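You operate a simulated robot arm through the tools that you are given. There is no shell and no other tool. Be economical: measure what you need, move in short steps, check, and stop when the job is done.

You run a simulated two-armed robot. Do the job below in one go: nothing can be reset, and whatever is moved stays where it is left.

## Task
Take the cap off the bottle that says "rinse" on the top of the window bench and lay it down there.
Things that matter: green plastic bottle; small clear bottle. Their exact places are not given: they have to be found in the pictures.

The check looks at the end state, three seconds after you hand in, the way a careful person would. Anything else that was tipped, shoved, dropped, spilled or broken makes it a failure. A push-on lid holds only when it is set on centred and level and pressed home; a screw cap is set on level and turned clockwise until tight.

## Robot
Two 6-joint arms with two-finger parallel grippers on one trunk, on a base that drives. Base frame: it is fixed to the floor where the robot stands at the start and does not move with it; the origin is under the middle of the robot, x ahead of it, y to its left, z up; the surface under the hand at the start is at about z = 0.86. Lengths are in m, angles in degrees, forces in N, time in s.
The left shoulder is at the start at [0.08, 0.216, 1.61], the right one opposite. With the tool pointing down near the work surface each hand reaches from about 0.1 to 0.68 m from the robot's upright axis, wherever it stands, measured 20 degrees to its own side. Payload 3.43 kg a hand.
The tool frame of a hand sits at the grasp point between the pads (the TCP): z along the fingers, y along the line on which they close. The tips reach 0.03 m beyond it. Largest opening 0.094 m; finger width 0.028, thickness 0.01; the body of the gripper, 0.05 by 0.096 m, starts 0.055 m behind the TCP.
Orientation is told as [roll, pitch, yaw] about the base's x, y, z axes, in that order, counted from this pose: with the fingers straight down and closing along the base's y, the tool's x points along the base's -x, its y along +y and its z along -z.

## Interface
- The arms move only by the tool apply_moves. It takes "left_targets", "right_targets" or both (then of equal length, played together; a hand with none holds still); each is a list of rows, each an object (a shift or turn left out is 0, a gripper value left out holds the last) with "delta_pos": the shift along the tool's x, y, z in units of 25 mm (1.0 is 25 mm), a list of three; "rotation": the turn, a rotation vector about the tool's x, y, z in units of 6 degrees (1.0 is 6 degrees), a list of three. In form: [{"delta_pos": [dx, dy, dz], "rotation": [wx, wy, wz]}, ...]. A call has 1 to 20 rows; each row shifts and turns the commanded pose from where the row before left it, along the tool's axes as they then stand. "left_grip" and "right_grip" are, for a hand that has rows, the closure in counts, from 0 (fully open) to 255 (shut), set as the call begins (left out, the last holds). A call with a number of a shift or a turn outside -1 to 1 is refused whole. Rows are played at 5 a second. More than 0.05 m and 8.6 degrees between two rows, or a gripper value outside its range, and nothing of the call is played. A pose out of reach is approached as far as the arm can. The call stops where the force on the tool passes 40 N (or 10 N more than at its start, if that is more) or the arm is blocked; 0.2 s more then pass. The fingers move at their own pace (about 0.072 m/s each) and stop on an object; they squeeze with about 33 N. The grip force told is the motor's: it shows also when the fingers shut on nothing. Time passes only in rows, and 0.2 s behind the last, so rows that do not move let the fingers close. It gives the time, the measured TCP pose, the force on the tool (base axes), the opening and the grip force at its end, in the units of the frame above (readings bear some noise), with the torque about the TCP (base axes, N m) and any sound that the robot's microphone picked up.
- Cameras (640 x 400 px; columns grow to the right, rows downward): "scene" is now at [0.091, -0.0192, 1.7501]; the picture's right is [-0.29, -0.96, 0.00], its down [-0.86, 0.26, -0.44] and it looks along [0.43, -0.13, -0.90] (base axes); focal length 266 px, centre (320, 200). "left" rides on the left gripper at [0.076, -0.014, -0.103] in its tool frame; the picture's right is [0.18, 0.98, 0.00], its down [-0.75, 0.14, -0.64] and it looks along [-0.63, 0.12, 0.77] (tool axes); focal length 243 px, centre (320, 200). "right" rides on the right gripper at [0.076, 0.014, -0.102] in its tool frame; the picture's right is [-0.18, 0.98, 0.00], its down [-0.75, -0.14, -0.64] and it looks along [-0.63, -0.12, 0.77] (tool axes); focal length 243 px, centre (320, 200).
- grab_frame(camera): a new picture of that camera. The clock stands still meanwhile.
- raise_lower(by): slides the trunk up (or, below 0, down) by that many m; the arms and the scene camera ride with it, the base frame stays. It gives what a move gives, with no picture.
- drive_base(legs): drives the robot by 1 to 6 legs, each [ahead, left, turn to the left] in m, m and degrees, along the robot's own axes; the way and the turn of a leg run together, so that a leg with both is an arc; at most 1.5 m and 180 degrees a leg. The arms and the cameras ride along, it lands a little off, and it stops where it bumps. It gives what a move gives.
- pan_tilt(pan, tilt): turns the head with the scene camera to pan (to the left, within 86 degrees either way) and tilt (down, from -29 to 69), counted from straight ahead of the robot. It gives what a move gives.
- locate(camera, pixels): for up to 12 pixels [column, row] of the newest picture of that camera ("zoom" is the newest enlarged one), the place [x, y, z] in the base frame of the surface seen there, good to about 0.002 m. The clock stands still meanwhile.
- enlarge(camera, box): a new picture of the part [left, top, right, bottom] of that camera's present view, enlarged. The clock stands still meanwhile.
- close_job(): hands the job in; it is judged then, once.

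Go step by step. Measure first, check grasps and placings, and put right what went wrong. The budget is 80 turns and 78 pictures, counting those below and the enlarged ones. Unless the task says otherwise, let go and move clear before handing in, and close with one line.

The tools are called after "Call:" as name(argument=value, ...) on one line, values as JSON. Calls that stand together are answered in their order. apply_moves: Moves the arms, as the interface text tells. Its arguments: {"type":"object","properties":{"left_targets":{"type":"array","items":{"type":"object","properties":{"delta_pos":{"type":"array","items":{"type":"number"}},"rotation":{"type":"array","items":{"type":"number"}}}}},"left_grip":{"type":"number"},"right_targets":{"type":"array","items":{"type":"object","properties":{"delta_pos":{"type":"array","items":{"type":"number"}},"rotation":{"type":"array","items":{"type":"number"}}}}},"right_grip":{"type":"number"}},"required":[]} The other tools are called the same way: raise_lower (by) slides the trunk up or down; drive_base (legs) drives the base; pan_tilt (pan, tilt) turns the head that bears the scene camera; grab_frame (camera) takes a picture; locate (camera, pixels) gives the place of the surface under pixels of a picture; enlarge (camera, box) takes an enlarged picture of a part of a camera's view; close_job () hands the job in.

At the start:

```text
t: 0.0
left_tool_pos: [0.5954, 0.1244, 1.1114]
left_tcp_rot: [-0.1, 0.0, -0.1]
left_ft_force: [0.3, 0.9, 0.4]
left_moment: [0.0, -0.02, 0.0]
left_opening: 0.0943
left_grasp_force: 0.0
right_tool_pos: [0.3838, -0.256, 0.999]
right_tcp_rot: [0.1, 0.0, 0.0]
right_ft_force: [0.1, 0.3, 0.4]
right_moment: [-0.01, 0.01, 0.01]
right_opening: 0.0939
right_grasp_force: 0.0
trunk travel left (down, up): [-0.84, 0.0]
robot x, y, heading: [0.0001, 0.0016, -0.0]
head pan, tilt: [-17.0, 63.6]
```

scene: 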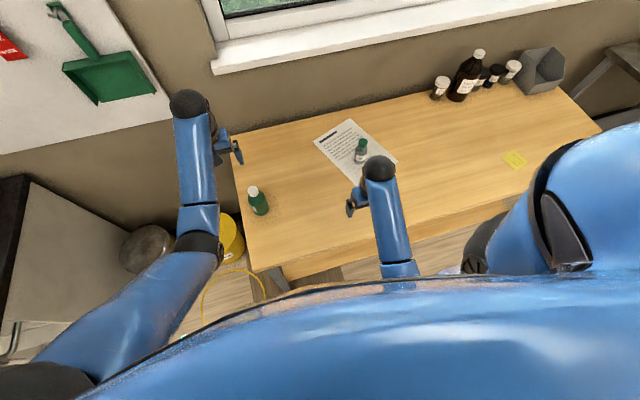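
right: 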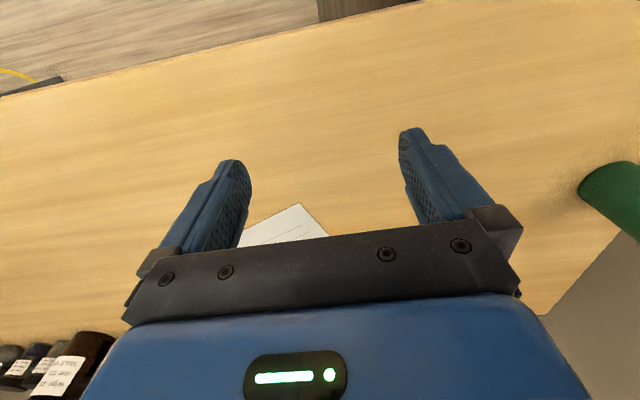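
left: 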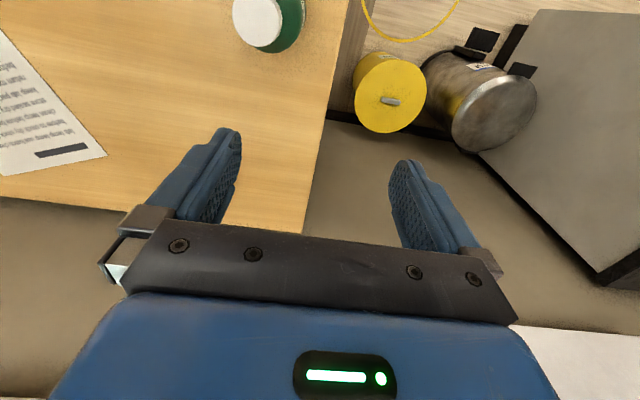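

The scene shows a green bottle with a white cap near (257,200) and a small clear bottle with a dark green cap at (361,150) on a paper. I'll enlarge both to read the labels.

Call:
enlarge(camera="scene", box=[310, 110, 410, 173])

Call:
enlarge(camera="scene", box=[220, 170, 300, 220])

Call:
locate(camera="scene", pixels=[[253, 190], [258, 205], [363, 144], [360, 156], [300, 200], [341, 125], [470, 80], [240, 150]])

```text
6.35 times, centred on (360, 142) of scene
```

zoom: 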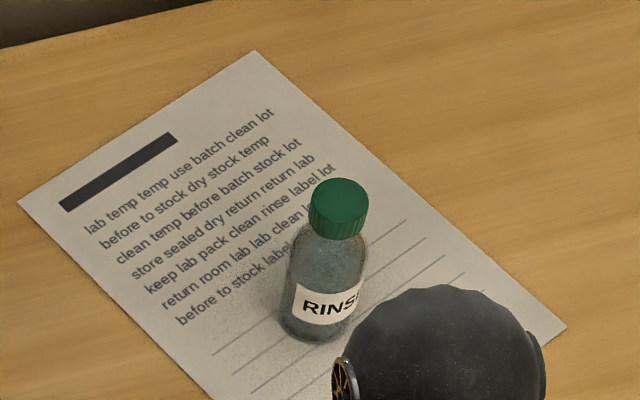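

```text
8.00 times, centred on (260, 195) of scene
```

zoom: 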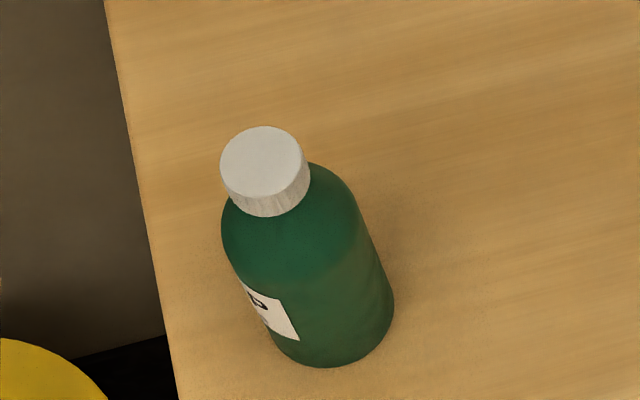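

```text
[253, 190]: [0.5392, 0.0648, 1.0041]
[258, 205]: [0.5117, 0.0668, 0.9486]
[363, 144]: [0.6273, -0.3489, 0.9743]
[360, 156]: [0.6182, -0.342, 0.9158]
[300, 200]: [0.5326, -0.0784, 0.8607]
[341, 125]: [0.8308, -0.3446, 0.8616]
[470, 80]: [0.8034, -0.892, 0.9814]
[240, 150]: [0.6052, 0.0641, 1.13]
```

The clear bottle's label reads "RINS…". I'll check the green bottle's label with the left camera, and find the bottle's outline and the bench edge before driving.

Call:
enlarge(camera="scene", box=[340, 130, 380, 170])

Call:
locate(camera="scene", pixels=[[290, 255], [460, 225], [350, 245], [255, 262], [600, 125], [514, 160], [300, 272]])

Call:
locate(camera="zoom", pixels=[[332, 150], [320, 320], [300, 130], [360, 130], [331, 205]])

```text
10.00 times, centred on (360, 150) of scene
```

zoom: 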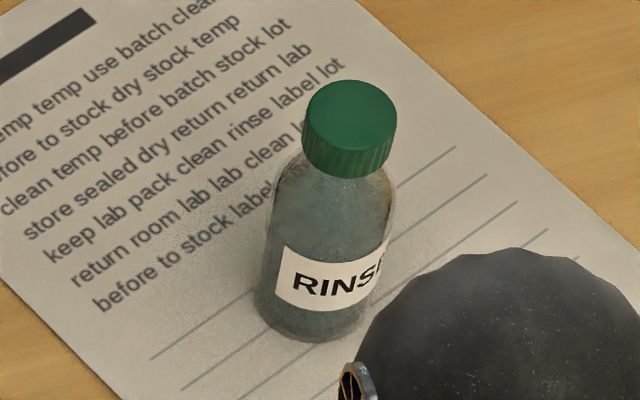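

```text
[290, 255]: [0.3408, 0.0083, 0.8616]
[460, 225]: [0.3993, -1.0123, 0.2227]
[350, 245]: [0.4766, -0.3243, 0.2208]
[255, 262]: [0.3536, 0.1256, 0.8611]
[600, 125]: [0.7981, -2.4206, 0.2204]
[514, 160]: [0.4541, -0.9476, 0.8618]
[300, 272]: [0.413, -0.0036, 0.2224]
```

```text
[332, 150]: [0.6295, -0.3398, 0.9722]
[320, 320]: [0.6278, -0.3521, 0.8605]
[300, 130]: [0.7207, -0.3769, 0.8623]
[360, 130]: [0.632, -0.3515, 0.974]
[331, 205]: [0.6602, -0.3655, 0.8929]
```

The RINSE bottle is the clear one, with a ribbed green cap (screw type) whose top is at about (0.63, -0.35, 0.975). I'll drive right so both hands can reach it.

Call:
drive_base(legs=[[0, -0.3, 0]])

Call:
pan_tilt(pan=0, tilt=60)

Call:
grab_frame(camera="scene")

Call:
grab_frame(camera="left")

```text
t: 2.0
left_tool_pos: [0.5961, -0.1748, 1.1112]
left_tcp_rot: [-0.1, 0.0, -0.2]
left_ft_force: [0.9, 0.3, 0.0]
left_moment: [-0.02, 0.0, -0.01]
left_opening: 0.0938
left_grasp_force: 0.1
right_tool_pos: [0.3813, -0.5541, 1.0006]
right_tcp_rot: [-0.2, 0.0, -0.3]
right_ft_force: [1.2, 0.2, 0.3]
right_moment: [-0.03, 0.0, 0.01]
right_opening: 0.0938
right_grasp_force: 0.0
trunk travel left (down, up): [-0.84, 0.0]
robot x, y, heading: [0.0015, -0.3019, -0.3]
head pan, tilt: [-17.0, 63.6]
```

```text
t: 2.9
left_tool_pos: [0.5953, -0.1768, 1.1119]
left_tcp_rot: [0.0, 0.1, -0.3]
left_ft_force: [-0.7, -0.1, 0.4]
left_moment: [0.0, 0.02, 0.01]
left_opening: 0.094
left_grasp_force: 0.0
right_tool_pos: [0.3816, -0.5569, 0.999]
right_tcp_rot: [0.1, 0.0, -0.2]
right_ft_force: [0.1, 0.0, -0.3]
right_moment: [0.02, 0.0, 0.02]
right_opening: 0.0939
right_grasp_force: 0.1
trunk travel left (down, up): [-0.84, 0.0]
robot x, y, heading: [0.0005, -0.2988, -0.3]
head pan, tilt: [0.0, 60.0]
```

```text
71 pictures are left
```

scene: 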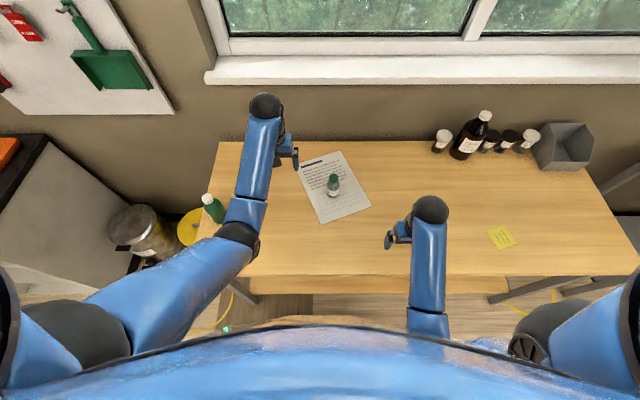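

```text
70 pictures are left
```

left: 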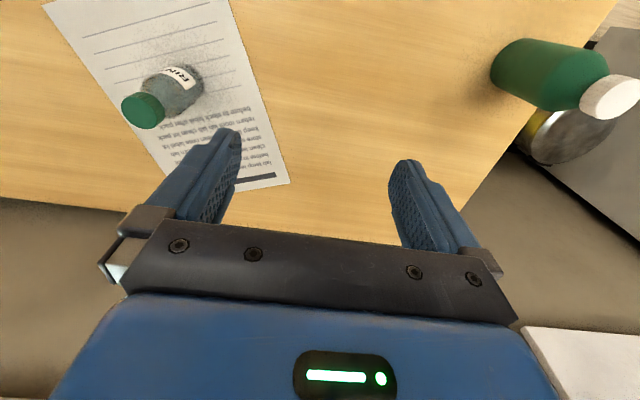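

Both bottles and arms are visible. Now I'll measure the bottle precisely.

Call:
enlarge(camera="scene", box=[309, 162, 357, 206])

Call:
enlarge(camera="left", box=[100, 50, 228, 130])

```text
9.09 times, centred on (333, 184) of scene
```

zoom: 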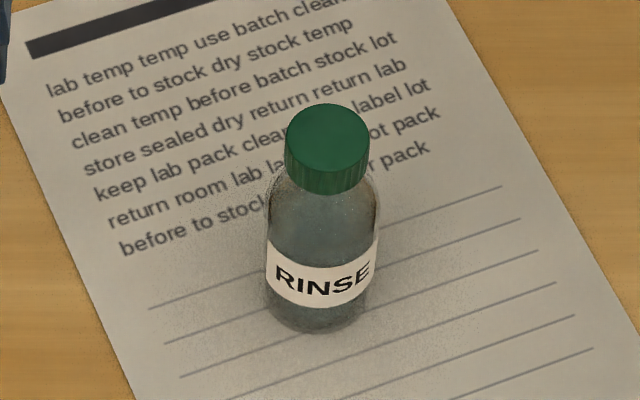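

```text
5.00 times, centred on (164, 90) of left
```

zoom: 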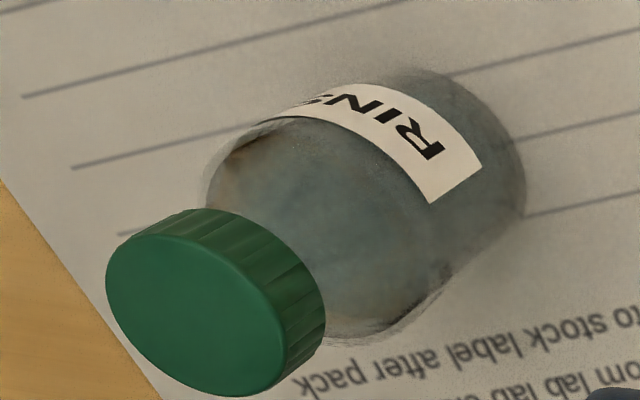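

Full label "RINSE" is confirmed. Locating cap and label points in the left zoom.

Call:
locate(camera="zoom", pixels=[[195, 315], [120, 275], [275, 350], [220, 245], [180, 390], [220, 215], [315, 310], [170, 225], [310, 350], [440, 190], [420, 130], [300, 110]])

```text
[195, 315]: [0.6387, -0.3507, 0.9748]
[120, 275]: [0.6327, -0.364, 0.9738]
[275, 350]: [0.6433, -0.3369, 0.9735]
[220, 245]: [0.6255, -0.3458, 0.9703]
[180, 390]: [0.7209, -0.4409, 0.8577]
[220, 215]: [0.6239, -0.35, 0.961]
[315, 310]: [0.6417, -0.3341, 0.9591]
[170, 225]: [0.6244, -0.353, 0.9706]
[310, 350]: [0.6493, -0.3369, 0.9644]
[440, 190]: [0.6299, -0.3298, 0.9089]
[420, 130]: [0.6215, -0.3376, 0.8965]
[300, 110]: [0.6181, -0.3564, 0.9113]
```

The cap is centred at about (0.6395, -0.351), radius 0.016, z 0.956–0.974, and the body radius is about 0.022. I'll have the left hand clasp the body from front-left, tilted 50°, first turning it in place.

Call:
apply_moves(left_targets=[{"rotation": [0, 0, 0.952]}, {"rotation": [0, 0, 0.952]}, {"rotation": [0, 0, 0.952]}, {"rotation": [0, 0, 0.952]}, {"rotation": [0, 0, 0.952]}, {"rotation": [0, 0, 0.952]}, {"rotation": [0, 0, 0.952]}, {"rotation": [0, -0.926, 0]}, {"rotation": [0, -0.926, 0]}, {"rotation": [0, -0.926, 0]}, {"rotation": [0, -0.926, 0]}, {"rotation": [0, -0.926, 0]}, {"rotation": [0, -0.926, 0]}, {"rotation": [0, -0.926, 0]}, {"rotation": [0, -0.926, 0]}, {"rotation": [0, -0.926, 0]}], left_grip=0)

Call:
grab_frame(camera="scene")

Call:
grab_frame(camera="left")

```text
t: 6.2
left_tool_pos: [0.596, -0.1772, 1.112]
left_tcp_rot: [0.0, -50.1, -40.2]
left_ft_force: [0.3, -0.2, -0.6]
left_moment: [-0.02, 0.02, 0.0]
left_opening: 0.0941
left_grasp_force: 0.2
right_tool_pos: [0.3809, -0.5568, 1.0011]
right_tcp_rot: [0.0, 0.1, -0.3]
right_ft_force: [0.4, 0.3, 0.4]
right_moment: [0.03, -0.01, 0.02]
right_opening: 0.0942
right_grasp_force: 0.0
trunk travel left (down, up): [-0.84, 0.0]
robot x, y, heading: [0.0022, -0.3028, -0.2]
head pan, tilt: [0.0, 60.0]
```

```text
67 pictures are left
```

scene: 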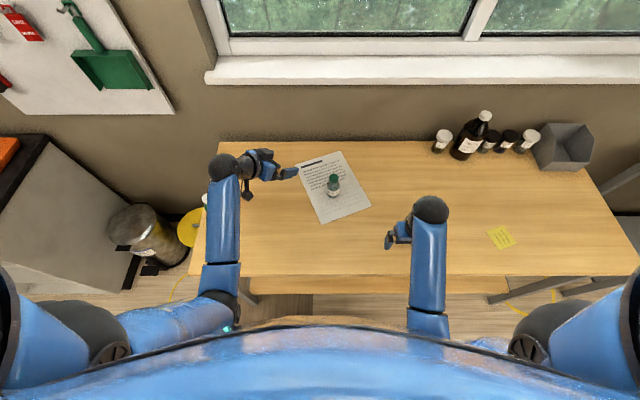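

```text
66 pictures are left
```

left: 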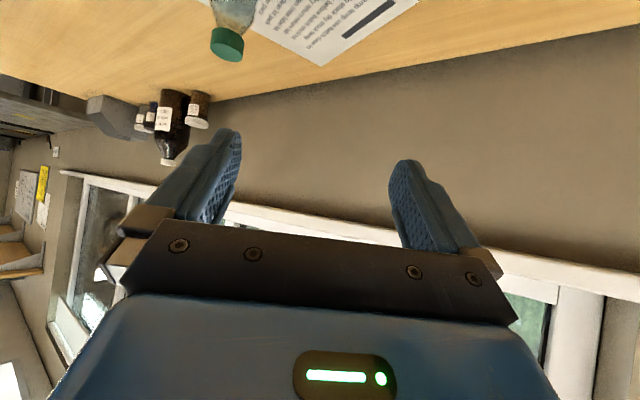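

Orientation reached (pitch -50, yaw -40). I'll move to a pre-grasp pose 0.12 m back from the bottle along the fingers.

Call:
apply_moves(left_targets=[{"delta_pos": [0, -0.845, 0]}, {"delta_pos": [0, -0.845, 0]}, {"delta_pos": [0, -0.845, 0]}, {"delta_pos": [0, -0.845, 0]}, {"delta_pos": [0, -0.845, 0]}, {"delta_pos": [0.575, 0, 0.971]}, {"delta_pos": [0.575, 0, 0.971]}, {"delta_pos": [0.575, 0, 0.971]}, {"delta_pos": [0.575, 0, 0.971]}, {"delta_pos": [0.575, 0, 0.971]}, {}])

Call:
grab_frame(camera="scene")

Call:
grab_frame(camera="left")

```text
t: 8.7
left_tool_pos: [0.5634, -0.2882, 0.9811]
left_tcp_rot: [-0.1, -50.2, -40.2]
left_ft_force: [0.1, 0.7, -0.1]
left_moment: [0.02, 0.05, 0.0]
left_opening: 0.0943
left_grasp_force: 0.1
right_tool_pos: [0.3816, -0.5577, 1.0001]
right_tcp_rot: [0.1, 0.0, -0.1]
right_ft_force: [-0.1, -0.2, 0.4]
right_moment: [0.02, 0.0, -0.02]
right_opening: 0.0941
right_grasp_force: 0.0
trunk travel left (down, up): [-0.84, 0.0]
robot x, y, heading: [0.0004, -0.3026, -0.1]
head pan, tilt: [0.0, 60.0]
```

```text
65 pictures are left
```

scene: 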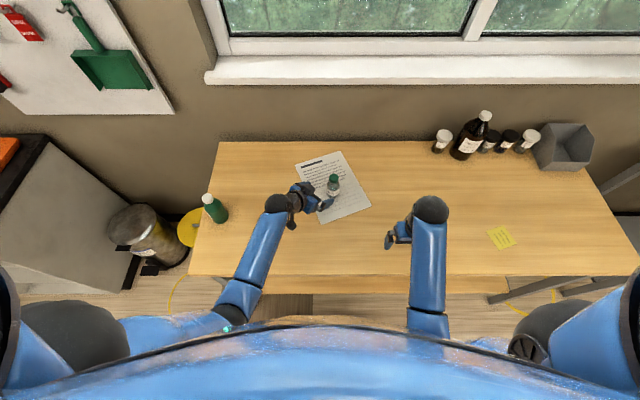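

```text
64 pictures are left
```

left: 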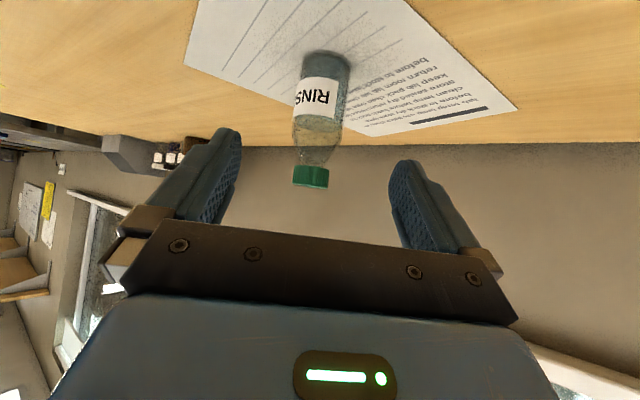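

The bottle is centred between the fingers (column ~315). I'll advance 0.08 m, then check.

Call:
apply_moves(left_targets=[{"delta_pos": [0, 0, 0.8]}, {"delta_pos": [0, 0, 0.8]}, {"delta_pos": [0, 0, 0.8]}, {"delta_pos": [0, 0, 0.8]}, {}])

Call:
grab_frame(camera="left")

Call:
enlarge(camera="scene", box=[290, 150, 380, 220])

Call:
locate(camera="left", pixels=[[315, 95], [330, 95], [300, 95], [315, 160], [315, 120]])

```text
t: 9.8
left_tool_pos: [0.6084, -0.3287, 0.9282]
left_tcp_rot: [0.1, -50.0, -40.2]
left_ft_force: [-0.1, -0.8, 0.1]
left_moment: [0.01, 0.03, -0.02]
left_opening: 0.094
left_grasp_force: 0.0
right_tool_pos: [0.3812, -0.5565, 0.9995]
right_tcp_rot: [0.0, 0.0, -0.3]
right_ft_force: [0.9, 0.8, 0.1]
right_moment: [-0.02, -0.01, 0.02]
right_opening: 0.094
right_grasp_force: 0.0
trunk travel left (down, up): [-0.84, 0.0]
robot x, y, heading: [-0.0014, -0.2966, -0.1]
head pan, tilt: [0.0, 60.0]
```

```text
63 pictures are left
```

left: 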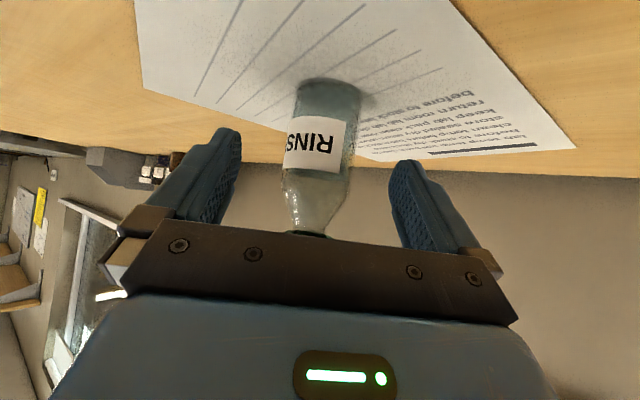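

```text
5.71 times, centred on (335, 185) of scene
```

zoom: 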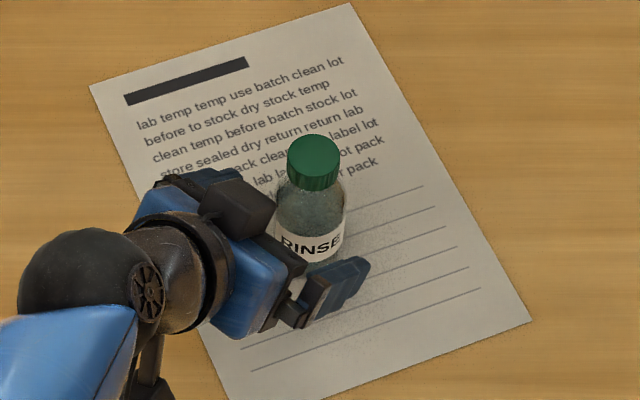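

```text
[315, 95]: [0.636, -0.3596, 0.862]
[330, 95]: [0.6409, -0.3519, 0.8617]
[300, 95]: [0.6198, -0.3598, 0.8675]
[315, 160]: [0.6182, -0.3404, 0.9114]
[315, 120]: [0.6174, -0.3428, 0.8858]
```

Aligned well, and force is zero. I'll advance the last 0.04 m, then close on the body.

Call:
apply_moves(left_targets=[{"delta_pos": [0, 0, 0.54]}, {"delta_pos": [0, 0, 0.54]}, {"delta_pos": [0, 0, 0.52]}, {}])

Call:
enlarge(camera="scene", box=[290, 150, 380, 220])

```text
t: 10.8
left_tool_pos: [0.6341, -0.3461, 0.9019]
left_tcp_rot: [0.0, -50.2, -40.1]
left_ft_force: [0.3, -0.2, -0.8]
left_moment: [0.02, -0.01, 0.02]
left_opening: 0.0941
left_grasp_force: 0.2
right_tool_pos: [0.3806, -0.556, 1.0005]
right_tcp_rot: [0.0, 0.0, -0.2]
right_ft_force: [0.4, 0.3, -0.8]
right_moment: [0.0, 0.0, -0.02]
right_opening: 0.094
right_grasp_force: 0.0
trunk travel left (down, up): [-0.84, 0.0]
robot x, y, heading: [0.0008, -0.2984, -0.3]
head pan, tilt: [0.0, 60.0]
```

```text
5.71 times, centred on (335, 185) of scene
```

zoom: 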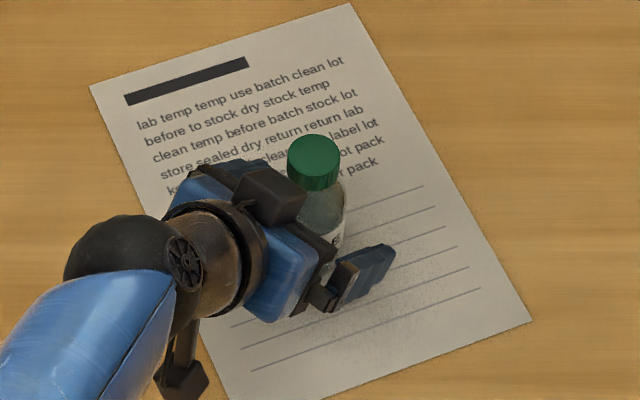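

In place with no contact. Closing the left gripper.

Call:
apply_moves(left_targets=[{}, {}, {}, {}, {}, {}], left_grip=255)

Call:
enlarge(camera="scene", box=[290, 150, 380, 220])

Call:
locate(camera="zoom", pixels=[[313, 152], [295, 155], [333, 155], [313, 138], [313, 180]])

```text
t: 12.2
left_tool_pos: [0.6333, -0.3481, 0.9017]
left_tcp_rot: [0.0, -50.0, -40.2]
left_ft_force: [1.4, -0.5, 0.7]
left_moment: [-0.04, -0.03, 0.0]
left_opening: 0.0511
left_grasp_force: 33.5
right_tool_pos: [0.381, -0.5573, 0.9996]
right_tcp_rot: [0.0, 0.0, -0.2]
right_ft_force: [0.5, -0.6, -0.2]
right_moment: [-0.03, 0.02, -0.02]
right_opening: 0.0941
right_grasp_force: 0.1
trunk travel left (down, up): [-0.84, 0.0]
robot x, y, heading: [-0.0011, -0.2995, -0.3]
head pan, tilt: [0.0, 60.0]
```

```text
5.71 times, centred on (335, 185) of scene
```

zoom: 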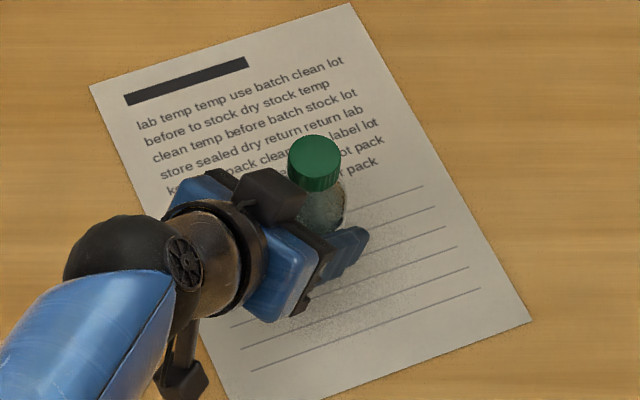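

```text
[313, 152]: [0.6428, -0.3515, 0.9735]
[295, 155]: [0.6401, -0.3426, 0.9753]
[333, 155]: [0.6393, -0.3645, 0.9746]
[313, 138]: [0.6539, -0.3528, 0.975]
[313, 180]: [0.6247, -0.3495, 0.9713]
```

Body gripped (opening 0.051) and the cap is still upright, centred at about (0.640, -0.352). I'll check the height of the dark gripper part near the cap before bringing in the right hand.

Call:
locate(camera="zoom", pixels=[[265, 180], [298, 200], [245, 200], [295, 185], [325, 245], [280, 240], [75, 260], [180, 250], [230, 180]])

Call:
grab_frame(camera="right")

```text
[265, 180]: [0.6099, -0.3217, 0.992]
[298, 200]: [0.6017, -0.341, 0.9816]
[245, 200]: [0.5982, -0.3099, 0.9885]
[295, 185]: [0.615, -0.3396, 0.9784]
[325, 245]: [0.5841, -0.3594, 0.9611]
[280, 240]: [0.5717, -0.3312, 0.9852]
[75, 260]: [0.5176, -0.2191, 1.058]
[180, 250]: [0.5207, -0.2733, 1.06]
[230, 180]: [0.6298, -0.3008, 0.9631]
```

```text
59 pictures are left
```

right: 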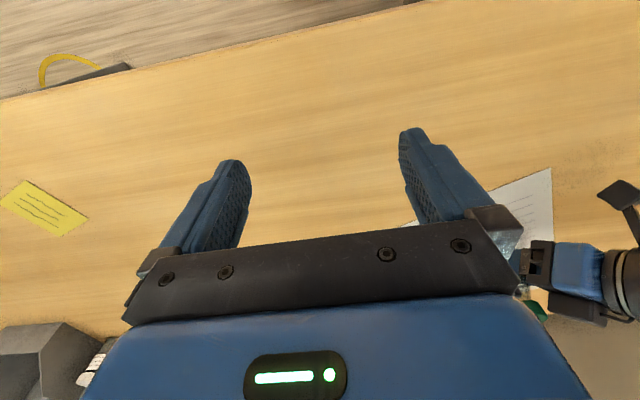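

A dark block on top of the left gripper sits only ~27 mm from the cap axis, which would limit turning. I'll let go, back off 12 mm horizontally and regrip nearer the fingertips.

Call:
apply_moves(left_targets=[{}, {}, {}], left_grip=60)

Call:
apply_moves(left_targets=[{"delta_pos": [0.309, 0, -0.368]}, {}, {}])

Call:
apply_moves(left_targets=[{}, {}, {}, {}, {}], left_grip=255)

Call:
enlarge(camera="scene", box=[290, 150, 380, 220])

Call:
locate(camera="zoom", pixels=[[313, 152], [295, 155], [333, 155], [313, 138], [313, 180], [282, 190], [288, 200]])

```text
t: 13.1
left_tool_pos: [0.6335, -0.347, 0.9014]
left_tcp_rot: [0.0, -50.0, -40.1]
left_ft_force: [-0.3, -0.3, 0.3]
left_moment: [-0.01, 0.0, 0.0]
left_opening: 0.0718
left_grasp_force: 0.0
right_tool_pos: [0.3813, -0.5562, 1.0006]
right_tcp_rot: [0.0, 0.0, -0.3]
right_ft_force: [-0.3, -0.5, -0.1]
right_moment: [0.01, 0.01, -0.04]
right_opening: 0.0942
right_grasp_force: 0.0
trunk travel left (down, up): [-0.84, 0.0]
robot x, y, heading: [-0.0015, -0.2998, -0.3]
head pan, tilt: [0.0, 60.0]
```

```text
t: 13.8
left_tool_pos: [0.6244, -0.3392, 0.9027]
left_tcp_rot: [0.1, -50.0, -40.2]
left_ft_force: [0.4, -0.3, 0.0]
left_moment: [0.0, 0.03, 0.0]
left_opening: 0.0719
left_grasp_force: 0.0
right_tool_pos: [0.382, -0.5562, 0.9983]
right_tcp_rot: [-0.1, 0.0, -0.3]
right_ft_force: [-0.7, -0.4, -0.8]
right_moment: [-0.02, 0.0, 0.01]
right_opening: 0.0938
right_grasp_force: 0.1
trunk travel left (down, up): [-0.84, 0.0]
robot x, y, heading: [0.0, -0.2977, 0.1]
head pan, tilt: [0.0, 60.0]
```

```text
t: 15.1
left_tool_pos: [0.624, -0.3393, 0.9018]
left_tcp_rot: [0.0, -49.9, -40.3]
left_ft_force: [-0.5, 1.1, 0.7]
left_moment: [-0.04, 0.05, 0.0]
left_opening: 0.0469
left_grasp_force: 33.0
right_tool_pos: [0.3826, -0.5575, 1.0]
right_tcp_rot: [0.0, 0.1, -0.2]
right_ft_force: [-0.4, 0.5, -0.1]
right_moment: [0.0, 0.0, -0.01]
right_opening: 0.094
right_grasp_force: 0.1
trunk travel left (down, up): [-0.84, 0.0]
robot x, y, heading: [0.0011, -0.2985, -0.2]
head pan, tilt: [0.0, 60.0]
```

```text
5.71 times, centred on (335, 185) of scene
```

zoom: 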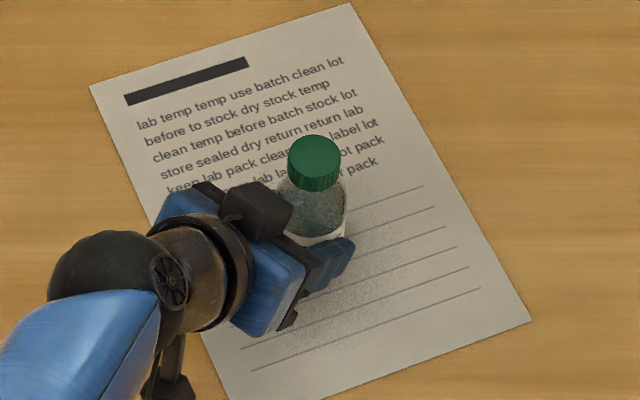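

```text
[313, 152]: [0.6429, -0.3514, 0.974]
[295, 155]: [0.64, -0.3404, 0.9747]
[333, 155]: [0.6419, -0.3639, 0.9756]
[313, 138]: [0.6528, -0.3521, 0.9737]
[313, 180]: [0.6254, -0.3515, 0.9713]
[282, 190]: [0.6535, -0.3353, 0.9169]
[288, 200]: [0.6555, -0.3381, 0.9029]
```

The grip is a bit too close to the fingertips (opening 0.0469 vs 0.0511), so I'll go 5 mm deeper for security.

Call:
apply_moves(left_targets=[{}, {}, {}], left_grip=60)

Call:
apply_moves(left_targets=[{"delta_pos": [-0.129, 0, 0.153]}, {}, {}])

Call:
apply_moves(left_targets=[{}, {}, {}, {}, {}], left_grip=255)

Call:
enlarge(camera="scene", box=[290, 150, 380, 220])

Call:
locate(camera="zoom", pixels=[[313, 152], [290, 155], [338, 155], [313, 138], [313, 180], [285, 185], [293, 195], [290, 215], [260, 180]])

```text
t: 15.8
left_tool_pos: [0.6247, -0.3384, 0.9015]
left_tcp_rot: [0.0, -49.9, -40.2]
left_ft_force: [0.9, -0.5, 0.7]
left_moment: [0.03, -0.01, 0.0]
left_opening: 0.0718
left_grasp_force: 0.0
right_tool_pos: [0.3827, -0.5571, 0.9994]
right_tcp_rot: [-0.1, 0.0, -0.2]
right_ft_force: [0.8, 0.1, -0.7]
right_moment: [0.01, 0.03, -0.02]
right_opening: 0.0941
right_grasp_force: 0.1
trunk travel left (down, up): [-0.84, 0.0]
robot x, y, heading: [-0.0013, -0.2973, -0.3]
head pan, tilt: [0.0, 60.0]
```

```text
t: 16.6
left_tool_pos: [0.6286, -0.343, 0.901]
left_tcp_rot: [0.0, -50.0, -40.1]
left_ft_force: [0.1, 0.4, -0.7]
left_moment: [0.0, 0.01, 0.02]
left_opening: 0.072
left_grasp_force: 0.0
right_tool_pos: [0.3812, -0.5565, 1.0001]
right_tcp_rot: [0.1, 0.0, -0.2]
right_ft_force: [1.0, -0.4, -0.2]
right_moment: [-0.03, 0.02, -0.04]
right_opening: 0.094
right_grasp_force: 0.0
trunk travel left (down, up): [-0.84, 0.0]
robot x, y, heading: [-0.0015, -0.2991, 0.0]
head pan, tilt: [0.0, 60.0]
```

```text
t: 17.9
left_tool_pos: [0.6282, -0.3428, 0.9013]
left_tcp_rot: [0.0, -50.0, -40.2]
left_ft_force: [-0.4, -1.3, 0.8]
left_moment: [-0.07, -0.03, -0.02]
left_opening: 0.05
left_grasp_force: 33.0
right_tool_pos: [0.3808, -0.5566, 0.9999]
right_tcp_rot: [0.0, 0.0, -0.3]
right_ft_force: [0.3, 0.1, 0.3]
right_moment: [-0.03, -0.04, -0.04]
right_opening: 0.0939
right_grasp_force: 0.0
trunk travel left (down, up): [-0.84, 0.0]
robot x, y, heading: [-0.0003, -0.3012, 0.0]
head pan, tilt: [0.0, 60.0]
```

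```text
5.71 times, centred on (335, 185) of scene
```

zoom: 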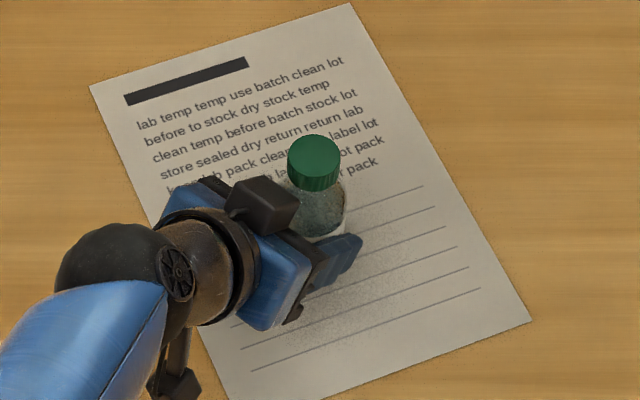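

```text
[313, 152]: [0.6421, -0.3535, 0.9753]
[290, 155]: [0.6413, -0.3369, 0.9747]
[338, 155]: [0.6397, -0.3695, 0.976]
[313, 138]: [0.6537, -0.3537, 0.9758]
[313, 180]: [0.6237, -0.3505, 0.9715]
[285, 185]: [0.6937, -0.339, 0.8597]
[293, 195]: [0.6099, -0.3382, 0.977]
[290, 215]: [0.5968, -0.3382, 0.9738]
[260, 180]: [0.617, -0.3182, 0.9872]
```

Grip is now firm at 0.050, with the cap centre at (0.640, -0.353). I'll bring the right hand up and over, partially closed.

Call:
apply_moves(right_targets=[{"delta_pos": [0, 0, -0.9]}, {"delta_pos": [0, 0, -0.9]}, {"delta_pos": [0, 0, -0.9]}, {"delta_pos": [0, 0, -0.9]}, {"delta_pos": [0, 0, -0.9]}, {"delta_pos": [-0.942, 0, 0]}, {"delta_pos": [-0.942, 0, 0]}, {"delta_pos": [-0.942, 0, 0]}, {"delta_pos": [-0.942, 0, 0]}, {"delta_pos": [-0.942, 0, 0]}, {"delta_pos": [-0.942, 0, 0]}, {"delta_pos": [-0.942, 0, 0]}, {"delta_pos": [-0.942, 0, 0]}, {"delta_pos": [-0.942, 0, 0]}, {"delta_pos": [-0.942, 0, 0]}, {"delta_pos": [-0.942, 0, 0]}, {}], right_grip=125)

Call:
apply_moves(right_targets=[{"delta_pos": [0, 0.9, 0]}, {"delta_pos": [0, 0.9, 0]}, {"delta_pos": [0, 0.9, 0]}, {"delta_pos": [0, 0.9, 0]}, {"delta_pos": [0, 0.9, 0]}, {"delta_pos": [0, 0.9, 0]}, {}])

Call:
grab_frame(camera="scene")

Call:
grab_frame(camera="right")

```text
t: 21.4
left_tool_pos: [0.6279, -0.3434, 0.9006]
left_tcp_rot: [0.1, -50.0, -40.2]
left_ft_force: [0.4, -0.4, 0.3]
left_moment: [-0.02, -0.02, 0.01]
left_opening: 0.0496
left_grasp_force: 32.8
right_tool_pos: [0.6419, -0.558, 1.0444]
right_tcp_rot: [0.0, 0.0, -0.2]
right_ft_force: [-0.3, -0.3, 0.3]
right_moment: [-0.01, 0.02, -0.01]
right_opening: 0.048
right_grasp_force: 0.0
right hand out of reach, approached as far as the arm can: row 2, 3, 4, 5
trunk travel left (down, up): [-0.84, 0.0]
robot x, y, heading: [0.0035, -0.3009, -0.2]
head pan, tilt: [0.0, 60.0]
```

```text
t: 23.1
left_tool_pos: [0.6284, -0.3425, 0.9016]
left_tcp_rot: [0.0, -50.0, -40.2]
left_ft_force: [-0.3, 0.8, 1.2]
left_moment: [-0.01, -0.03, -0.03]
left_opening: 0.0497
left_grasp_force: 32.6
right_tool_pos: [0.6396, -0.422, 1.043]
right_tcp_rot: [0.0, 0.1, -0.3]
right_ft_force: [-0.2, -0.1, 0.7]
right_moment: [-0.01, -0.01, 0.0]
right_opening: 0.0479
right_grasp_force: 0.1
trunk travel left (down, up): [-0.84, 0.0]
robot x, y, heading: [-0.0028, -0.3, -0.4]
head pan, tilt: [0.0, 60.0]
```

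```text
56 pictures are left
```

scene: 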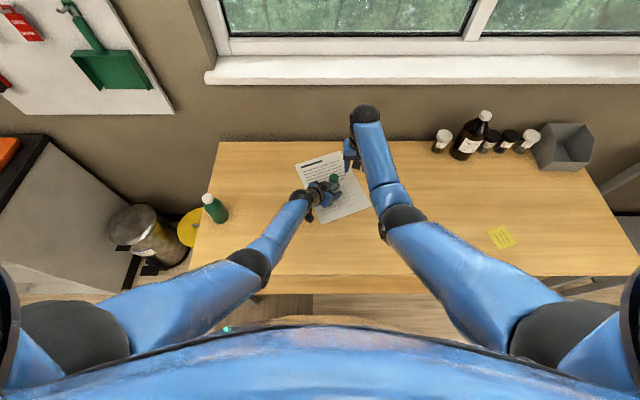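

```text
55 pictures are left
```

right: 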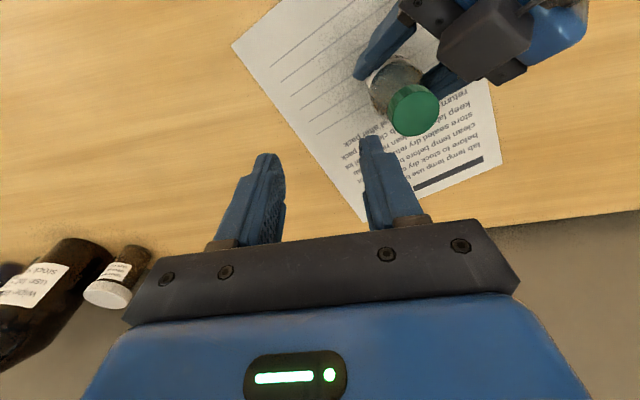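

Right hand is at z 1.043 (tips 1.013), clear above the cap. Now over the cap axis, with a small yaw.

Call:
apply_moves(right_targets=[{"delta_pos": [0, 0.92, 0]}, {"delta_pos": [0, 0.92, 0]}, {"delta_pos": [0, 0.92, 0]}, {"rotation": [0, 0, 0.833]}, {"rotation": [0, 0, 0.833]}, {"rotation": [0, 0, 0.833]}, {}])

Call:
enlarge(camera="scene", box=[280, 120, 408, 216])

Call:
grab_frame(camera="right")

Call:
locate(camera="right", pixels=[[313, 140], [313, 120], [313, 160], [290, 140], [336, 140]])

```text
t: 24.6
left_tool_pos: [0.6278, -0.3435, 0.9006]
left_tcp_rot: [0.0, -50.0, -40.2]
left_ft_force: [-0.9, 1.1, 1.1]
left_moment: [-0.01, 0.02, -0.03]
left_opening: 0.0496
left_grasp_force: 33.2
right_tool_pos: [0.6403, -0.3538, 1.0426]
right_tcp_rot: [0.1, 0.0, -15.4]
right_ft_force: [-0.5, 1.0, 0.2]
right_moment: [0.03, -0.01, 0.0]
right_opening: 0.048
right_grasp_force: 0.0
trunk travel left (down, up): [-0.84, 0.0]
robot x, y, heading: [-0.0023, -0.2984, -0.3]
head pan, tilt: [0.0, 60.0]
```

```text
4.17 times, centred on (344, 168) of scene
```

zoom: 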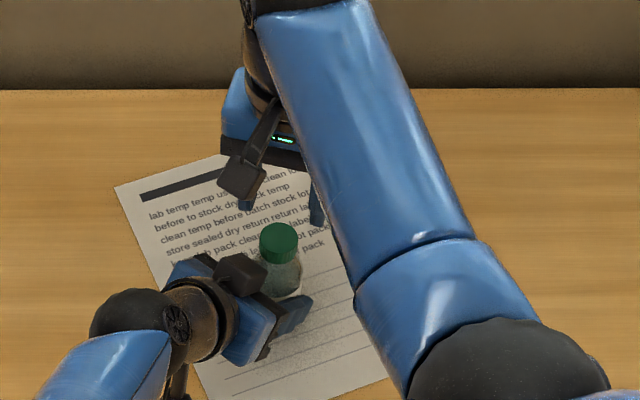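

```text
53 pictures are left
```

right: 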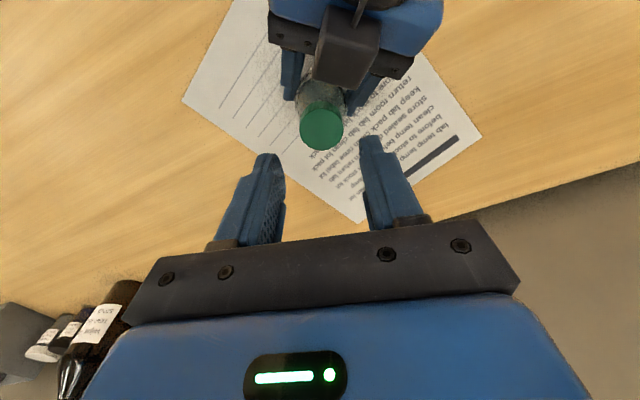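

```text
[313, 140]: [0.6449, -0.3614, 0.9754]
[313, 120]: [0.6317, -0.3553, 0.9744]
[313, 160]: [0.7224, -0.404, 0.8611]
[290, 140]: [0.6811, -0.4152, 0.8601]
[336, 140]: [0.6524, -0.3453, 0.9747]
```

Locating the cap's edges from the right camera for precise centring.

Call:
locate(camera="right", pixels=[[303, 122], [340, 122], [321, 107], [321, 145], [321, 126], [308, 110], [335, 110], [309, 140], [335, 140]])

```text
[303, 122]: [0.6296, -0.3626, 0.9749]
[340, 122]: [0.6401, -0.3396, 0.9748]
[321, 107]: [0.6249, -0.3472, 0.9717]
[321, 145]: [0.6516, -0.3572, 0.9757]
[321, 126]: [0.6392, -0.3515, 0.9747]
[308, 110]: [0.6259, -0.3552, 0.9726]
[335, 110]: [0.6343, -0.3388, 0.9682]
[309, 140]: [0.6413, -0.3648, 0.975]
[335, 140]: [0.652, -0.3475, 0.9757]
```

Cap centre (0.640, -0.3525) matches the TCP within ~1 mm. Descending so the tips reach the cap's lower rim.

Call:
apply_moves(right_targets=[{"delta_pos": [0, 0.04, 0.56]}, {"delta_pos": [0, 0, 0.56]}, {"delta_pos": [0, 0, 0.56]}, {"delta_pos": [0, 0, 0.52]}, {}])

Call:
enlarge(camera="right", box=[200, 40, 456, 240])

Call:
enlarge(camera="left", box=[200, 100, 456, 260])

```text
t: 25.9
left_tool_pos: [0.6278, -0.3414, 0.9015]
left_tcp_rot: [0.0, -50.0, -40.2]
left_ft_force: [-0.8, 0.6, 0.8]
left_moment: [0.01, 0.03, 0.0]
left_opening: 0.0491
left_grasp_force: 33.1
right_tool_pos: [0.6404, -0.3528, 0.9868]
right_tcp_rot: [0.1, 0.0, -15.3]
right_ft_force: [-0.1, -0.4, 0.2]
right_moment: [0.03, 0.01, -0.03]
right_opening: 0.0479
right_grasp_force: 0.0
trunk travel left (down, up): [-0.84, 0.0]
robot x, y, heading: [-0.0022, -0.3008, -0.2]
head pan, tilt: [0.0, 60.0]
```

```text
2.00 times, centred on (328, 140) of right
```

zoom: 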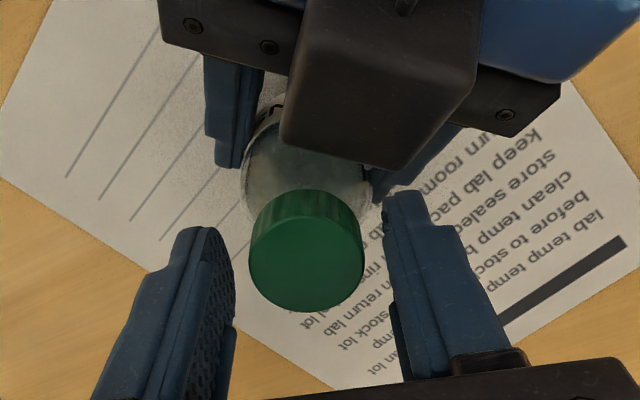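

```text
2.50 times, centred on (328, 180) of left
```

zoom: 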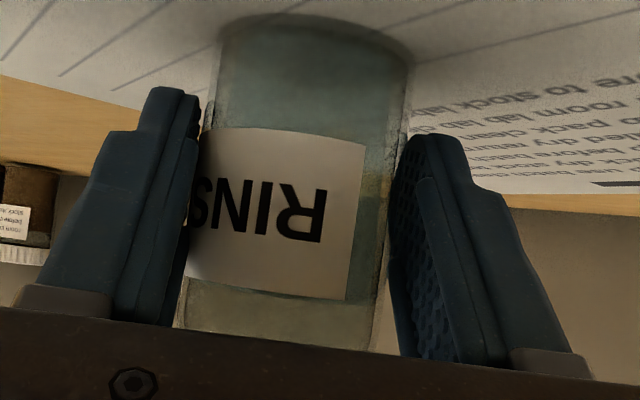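

The cap is between the right fingers without contact. Closing on the cap.

Call:
apply_moves(right_targets=[{}, {}, {}, {}], right_grip=255)

Call:
enlarge(camera="right", box=[200, 40, 456, 240])

```text
t: 26.9
left_tool_pos: [0.6288, -0.3427, 0.902]
left_tcp_rot: [0.0, -50.0, -40.1]
left_ft_force: [-2.8, -3.3, 1.8]
left_moment: [0.17, -0.11, -0.09]
left_opening: 0.049
left_grasp_force: 32.8
right_tool_pos: [0.6405, -0.3538, 0.9881]
right_tcp_rot: [0.0, 0.1, -15.1]
right_ft_force: [2.4, 3.6, 0.3]
right_moment: [0.11, -0.05, -0.01]
right_opening: 0.0293
right_grasp_force: 32.9
trunk travel left (down, up): [-0.84, 0.0]
robot x, y, heading: [0.0013, -0.2962, -0.3]
head pan, tilt: [0.0, 60.0]
```

```text
2.00 times, centred on (328, 140) of right
```

zoom: 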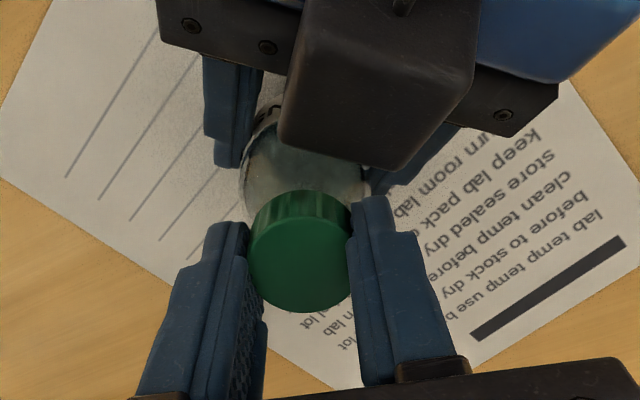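

Cap gripped (0.029). Turning counter-clockwise (positive yaw) 30° to test.

Call:
apply_moves(right_targets=[{"rotation": [0, 0, -1]}, {"rotation": [0, 0, -1]}, {"rotation": [0, 0, -1]}, {"rotation": [0, 0, -1]}, {"rotation": [0, 0, -1]}, {}])

Call:
enlarge(camera="right", box=[200, 40, 456, 240])

```text
t: 28.2
left_tool_pos: [0.6286, -0.3421, 0.9014]
left_tcp_rot: [0.0, -50.0, -40.3]
left_ft_force: [0.3, -1.1, 0.3]
left_moment: [0.06, 0.06, -0.04]
left_opening: 0.0483
left_grasp_force: 33.1
right_tool_pos: [0.6424, -0.3538, 0.9868]
right_tcp_rot: [0.0, 0.0, 14.9]
right_ft_force: [-1.0, 1.7, -0.2]
right_moment: [0.03, 0.01, -0.03]
right_opening: 0.0294
right_grasp_force: 33.4
trunk travel left (down, up): [-0.84, 0.0]
robot x, y, heading: [-0.0009, -0.2989, -0.3]
head pan, tilt: [0.0, 60.0]
```

```text
2.00 times, centred on (328, 140) of right
```

zoom: 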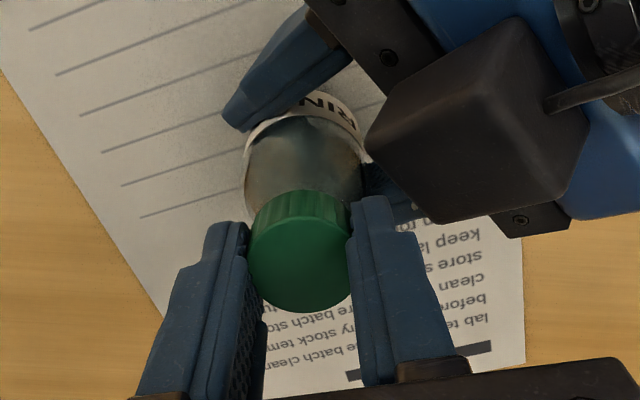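

The turn went freely. I'll check from the left camera whether the bottle stayed still in the left fingers.

Call:
enlarge(camera="left", box=[200, 100, 456, 260])

Call:
enlarge(camera="scene", box=[290, 140, 380, 210])

```text
2.50 times, centred on (328, 180) of left
```

zoom: 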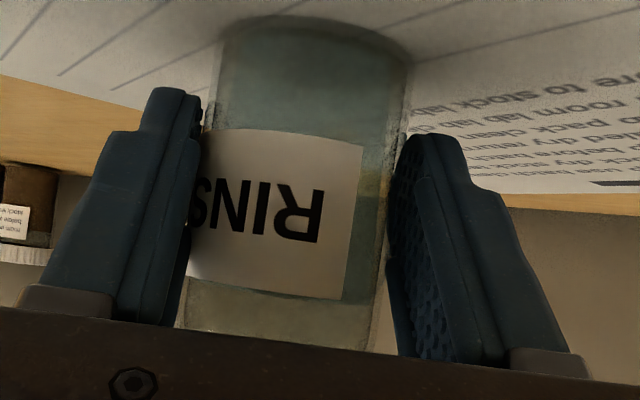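

```text
5.71 times, centred on (335, 175) of scene
```

zoom: 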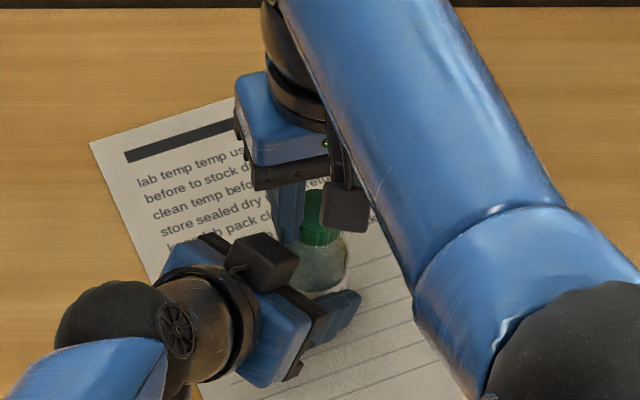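

The label didn't move, so the cap is turning (or slipping) relative to the bottle. Continuing 60°.

Call:
apply_moves(right_targets=[{"rotation": [0, 0, -1]}, {"rotation": [0, 0, -1]}, {"rotation": [0, 0, -1]}, {"rotation": [0, 0, -1]}, {"rotation": [0, 0, -1]}, {"rotation": [0, 0, -1]}, {"rotation": [0, 0, -1]}, {"rotation": [0, 0, -1]}, {"rotation": [0, 0, -1]}, {"rotation": [0, 0, -1]}, {}])

Call:
enlarge(camera="right", box=[200, 40, 456, 240])

Call:
enlarge(camera="left", box=[200, 100, 456, 260])

```text
t: 30.6
left_tool_pos: [0.6282, -0.3431, 0.9005]
left_tcp_rot: [0.1, -50.0, -40.2]
left_ft_force: [-2.5, 5.2, 2.2]
left_moment: [-0.4, -0.16, 0.04]
left_opening: 0.0482
left_grasp_force: 33.1
right_tool_pos: [0.6414, -0.3527, 0.987]
right_tcp_rot: [0.0, 0.1, 74.8]
right_ft_force: [2.1, -4.2, 1.4]
right_moment: [-0.1, -0.09, 0.0]
right_opening: 0.0295
right_grasp_force: 33.2
trunk travel left (down, up): [-0.84, 0.0]
robot x, y, heading: [-0.0022, -0.2998, -0.3]
head pan, tilt: [0.0, 60.0]
```

```text
2.00 times, centred on (328, 140) of right
```

zoom: 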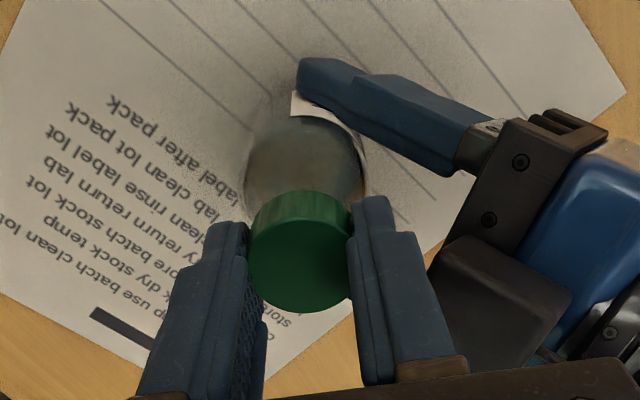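

```text
2.50 times, centred on (328, 180) of left
```

zoom: 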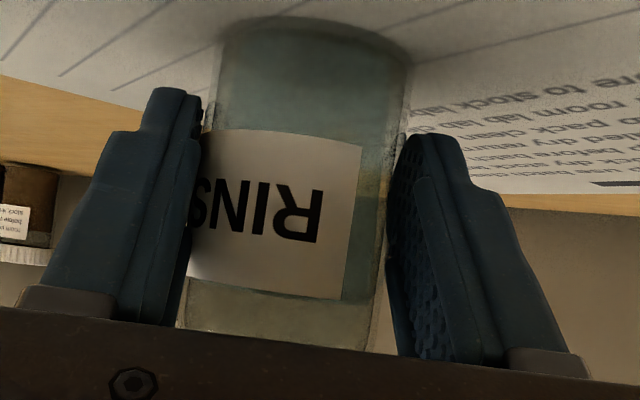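

The bottle stays still while the cap turns with the fingers. Continuing another 60°.

Call:
apply_moves(right_targets=[{"rotation": [0, 0, -1]}, {"rotation": [0, 0, -1]}, {"rotation": [0, 0, -1]}, {"rotation": [0, 0, -1]}, {"rotation": [0, 0, -1]}, {"rotation": [0, 0, -1]}, {"rotation": [0, 0, -1]}, {"rotation": [0, 0, -1]}, {"rotation": [0, 0, -1]}, {"rotation": [0, 0, -1]}, {}])

Call:
enlarge(camera="scene", box=[290, 140, 380, 210])

```text
t: 33.0
left_tool_pos: [0.6278, -0.3417, 0.9018]
left_tcp_rot: [0.0, -50.0, -40.2]
left_ft_force: [2.3, 9.5, -3.3]
left_moment: [-0.24, 0.02, 0.18]
left_opening: 0.048
left_grasp_force: 32.4
right_tool_pos: [0.6409, -0.3527, 0.9875]
right_tcp_rot: [0.0, 0.0, 134.9]
right_ft_force: [-1.7, -6.9, 10.7]
right_moment: [-0.22, 0.02, -0.03]
right_opening: 0.0297
right_grasp_force: 33.1
trunk travel left (down, up): [-0.84, 0.0]
robot x, y, heading: [0.0001, -0.3005, -0.2]
head pan, tilt: [0.0, 60.0]
```

```text
5.71 times, centred on (335, 175) of scene
```

zoom: 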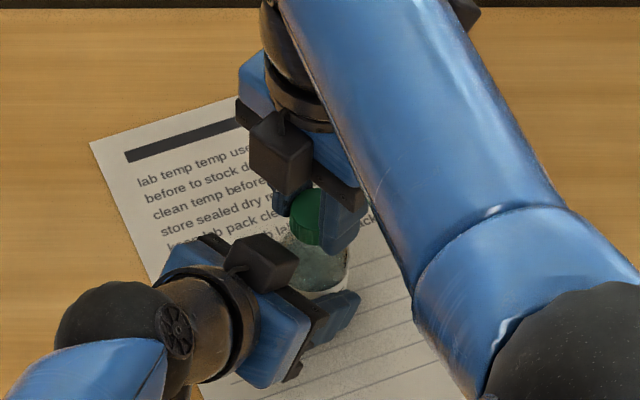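

Upward force of 10.7 N on the right tool shows the cap is backing off its thread. I'll continue turning with a slight rise.

Call:
apply_moves(right_targets=[{"delta_pos": [0, 0, -0.03], "rotation": [0, 0, -1]}, {"delta_pos": [0, 0, -0.005], "rotation": [0, 0, -1]}, {"delta_pos": [0, 0, -0.005], "rotation": [0, 0, -1]}, {"delta_pos": [0, 0, -0.005], "rotation": [0, 0, -1]}, {"delta_pos": [0, 0, -0.005], "rotation": [0, 0, -1]}, {"delta_pos": [0, 0, -0.005], "rotation": [0, 0, -1]}, {"delta_pos": [0, 0, -0.005], "rotation": [0, 0, -1]}, {}])

Call:
enlarge(camera="right", box=[200, 40, 456, 240])

```text
t: 34.9
left_tool_pos: [0.6291, -0.343, 0.9003]
left_tcp_rot: [0.1, -50.0, -40.2]
left_ft_force: [0.1, 9.8, -0.1]
left_moment: [-0.48, 0.02, 0.14]
left_opening: 0.048
left_grasp_force: 32.7
right_tool_pos: [0.6423, -0.3526, 0.9876]
right_tcp_rot: [0.0, 0.1, 176.8]
right_ft_force: [0.3, -9.6, 2.7]
right_moment: [-0.3, 0.04, 0.0]
right_opening: 0.0292
right_grasp_force: 32.8
trunk travel left (down, up): [-0.84, 0.0]
robot x, y, heading: [0.002, -0.2981, -0.3]
head pan, tilt: [0.0, 60.0]
```

```text
2.00 times, centred on (328, 140) of right
```

zoom: 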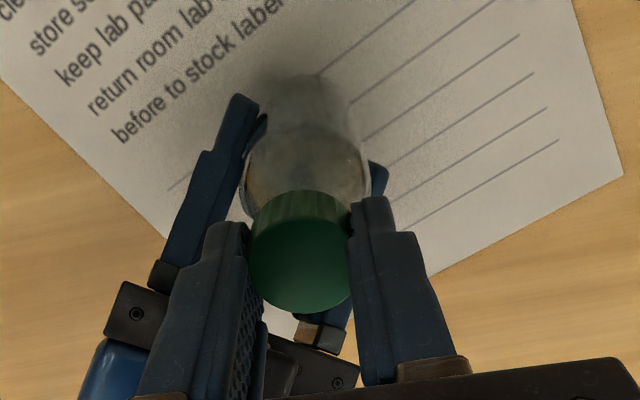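

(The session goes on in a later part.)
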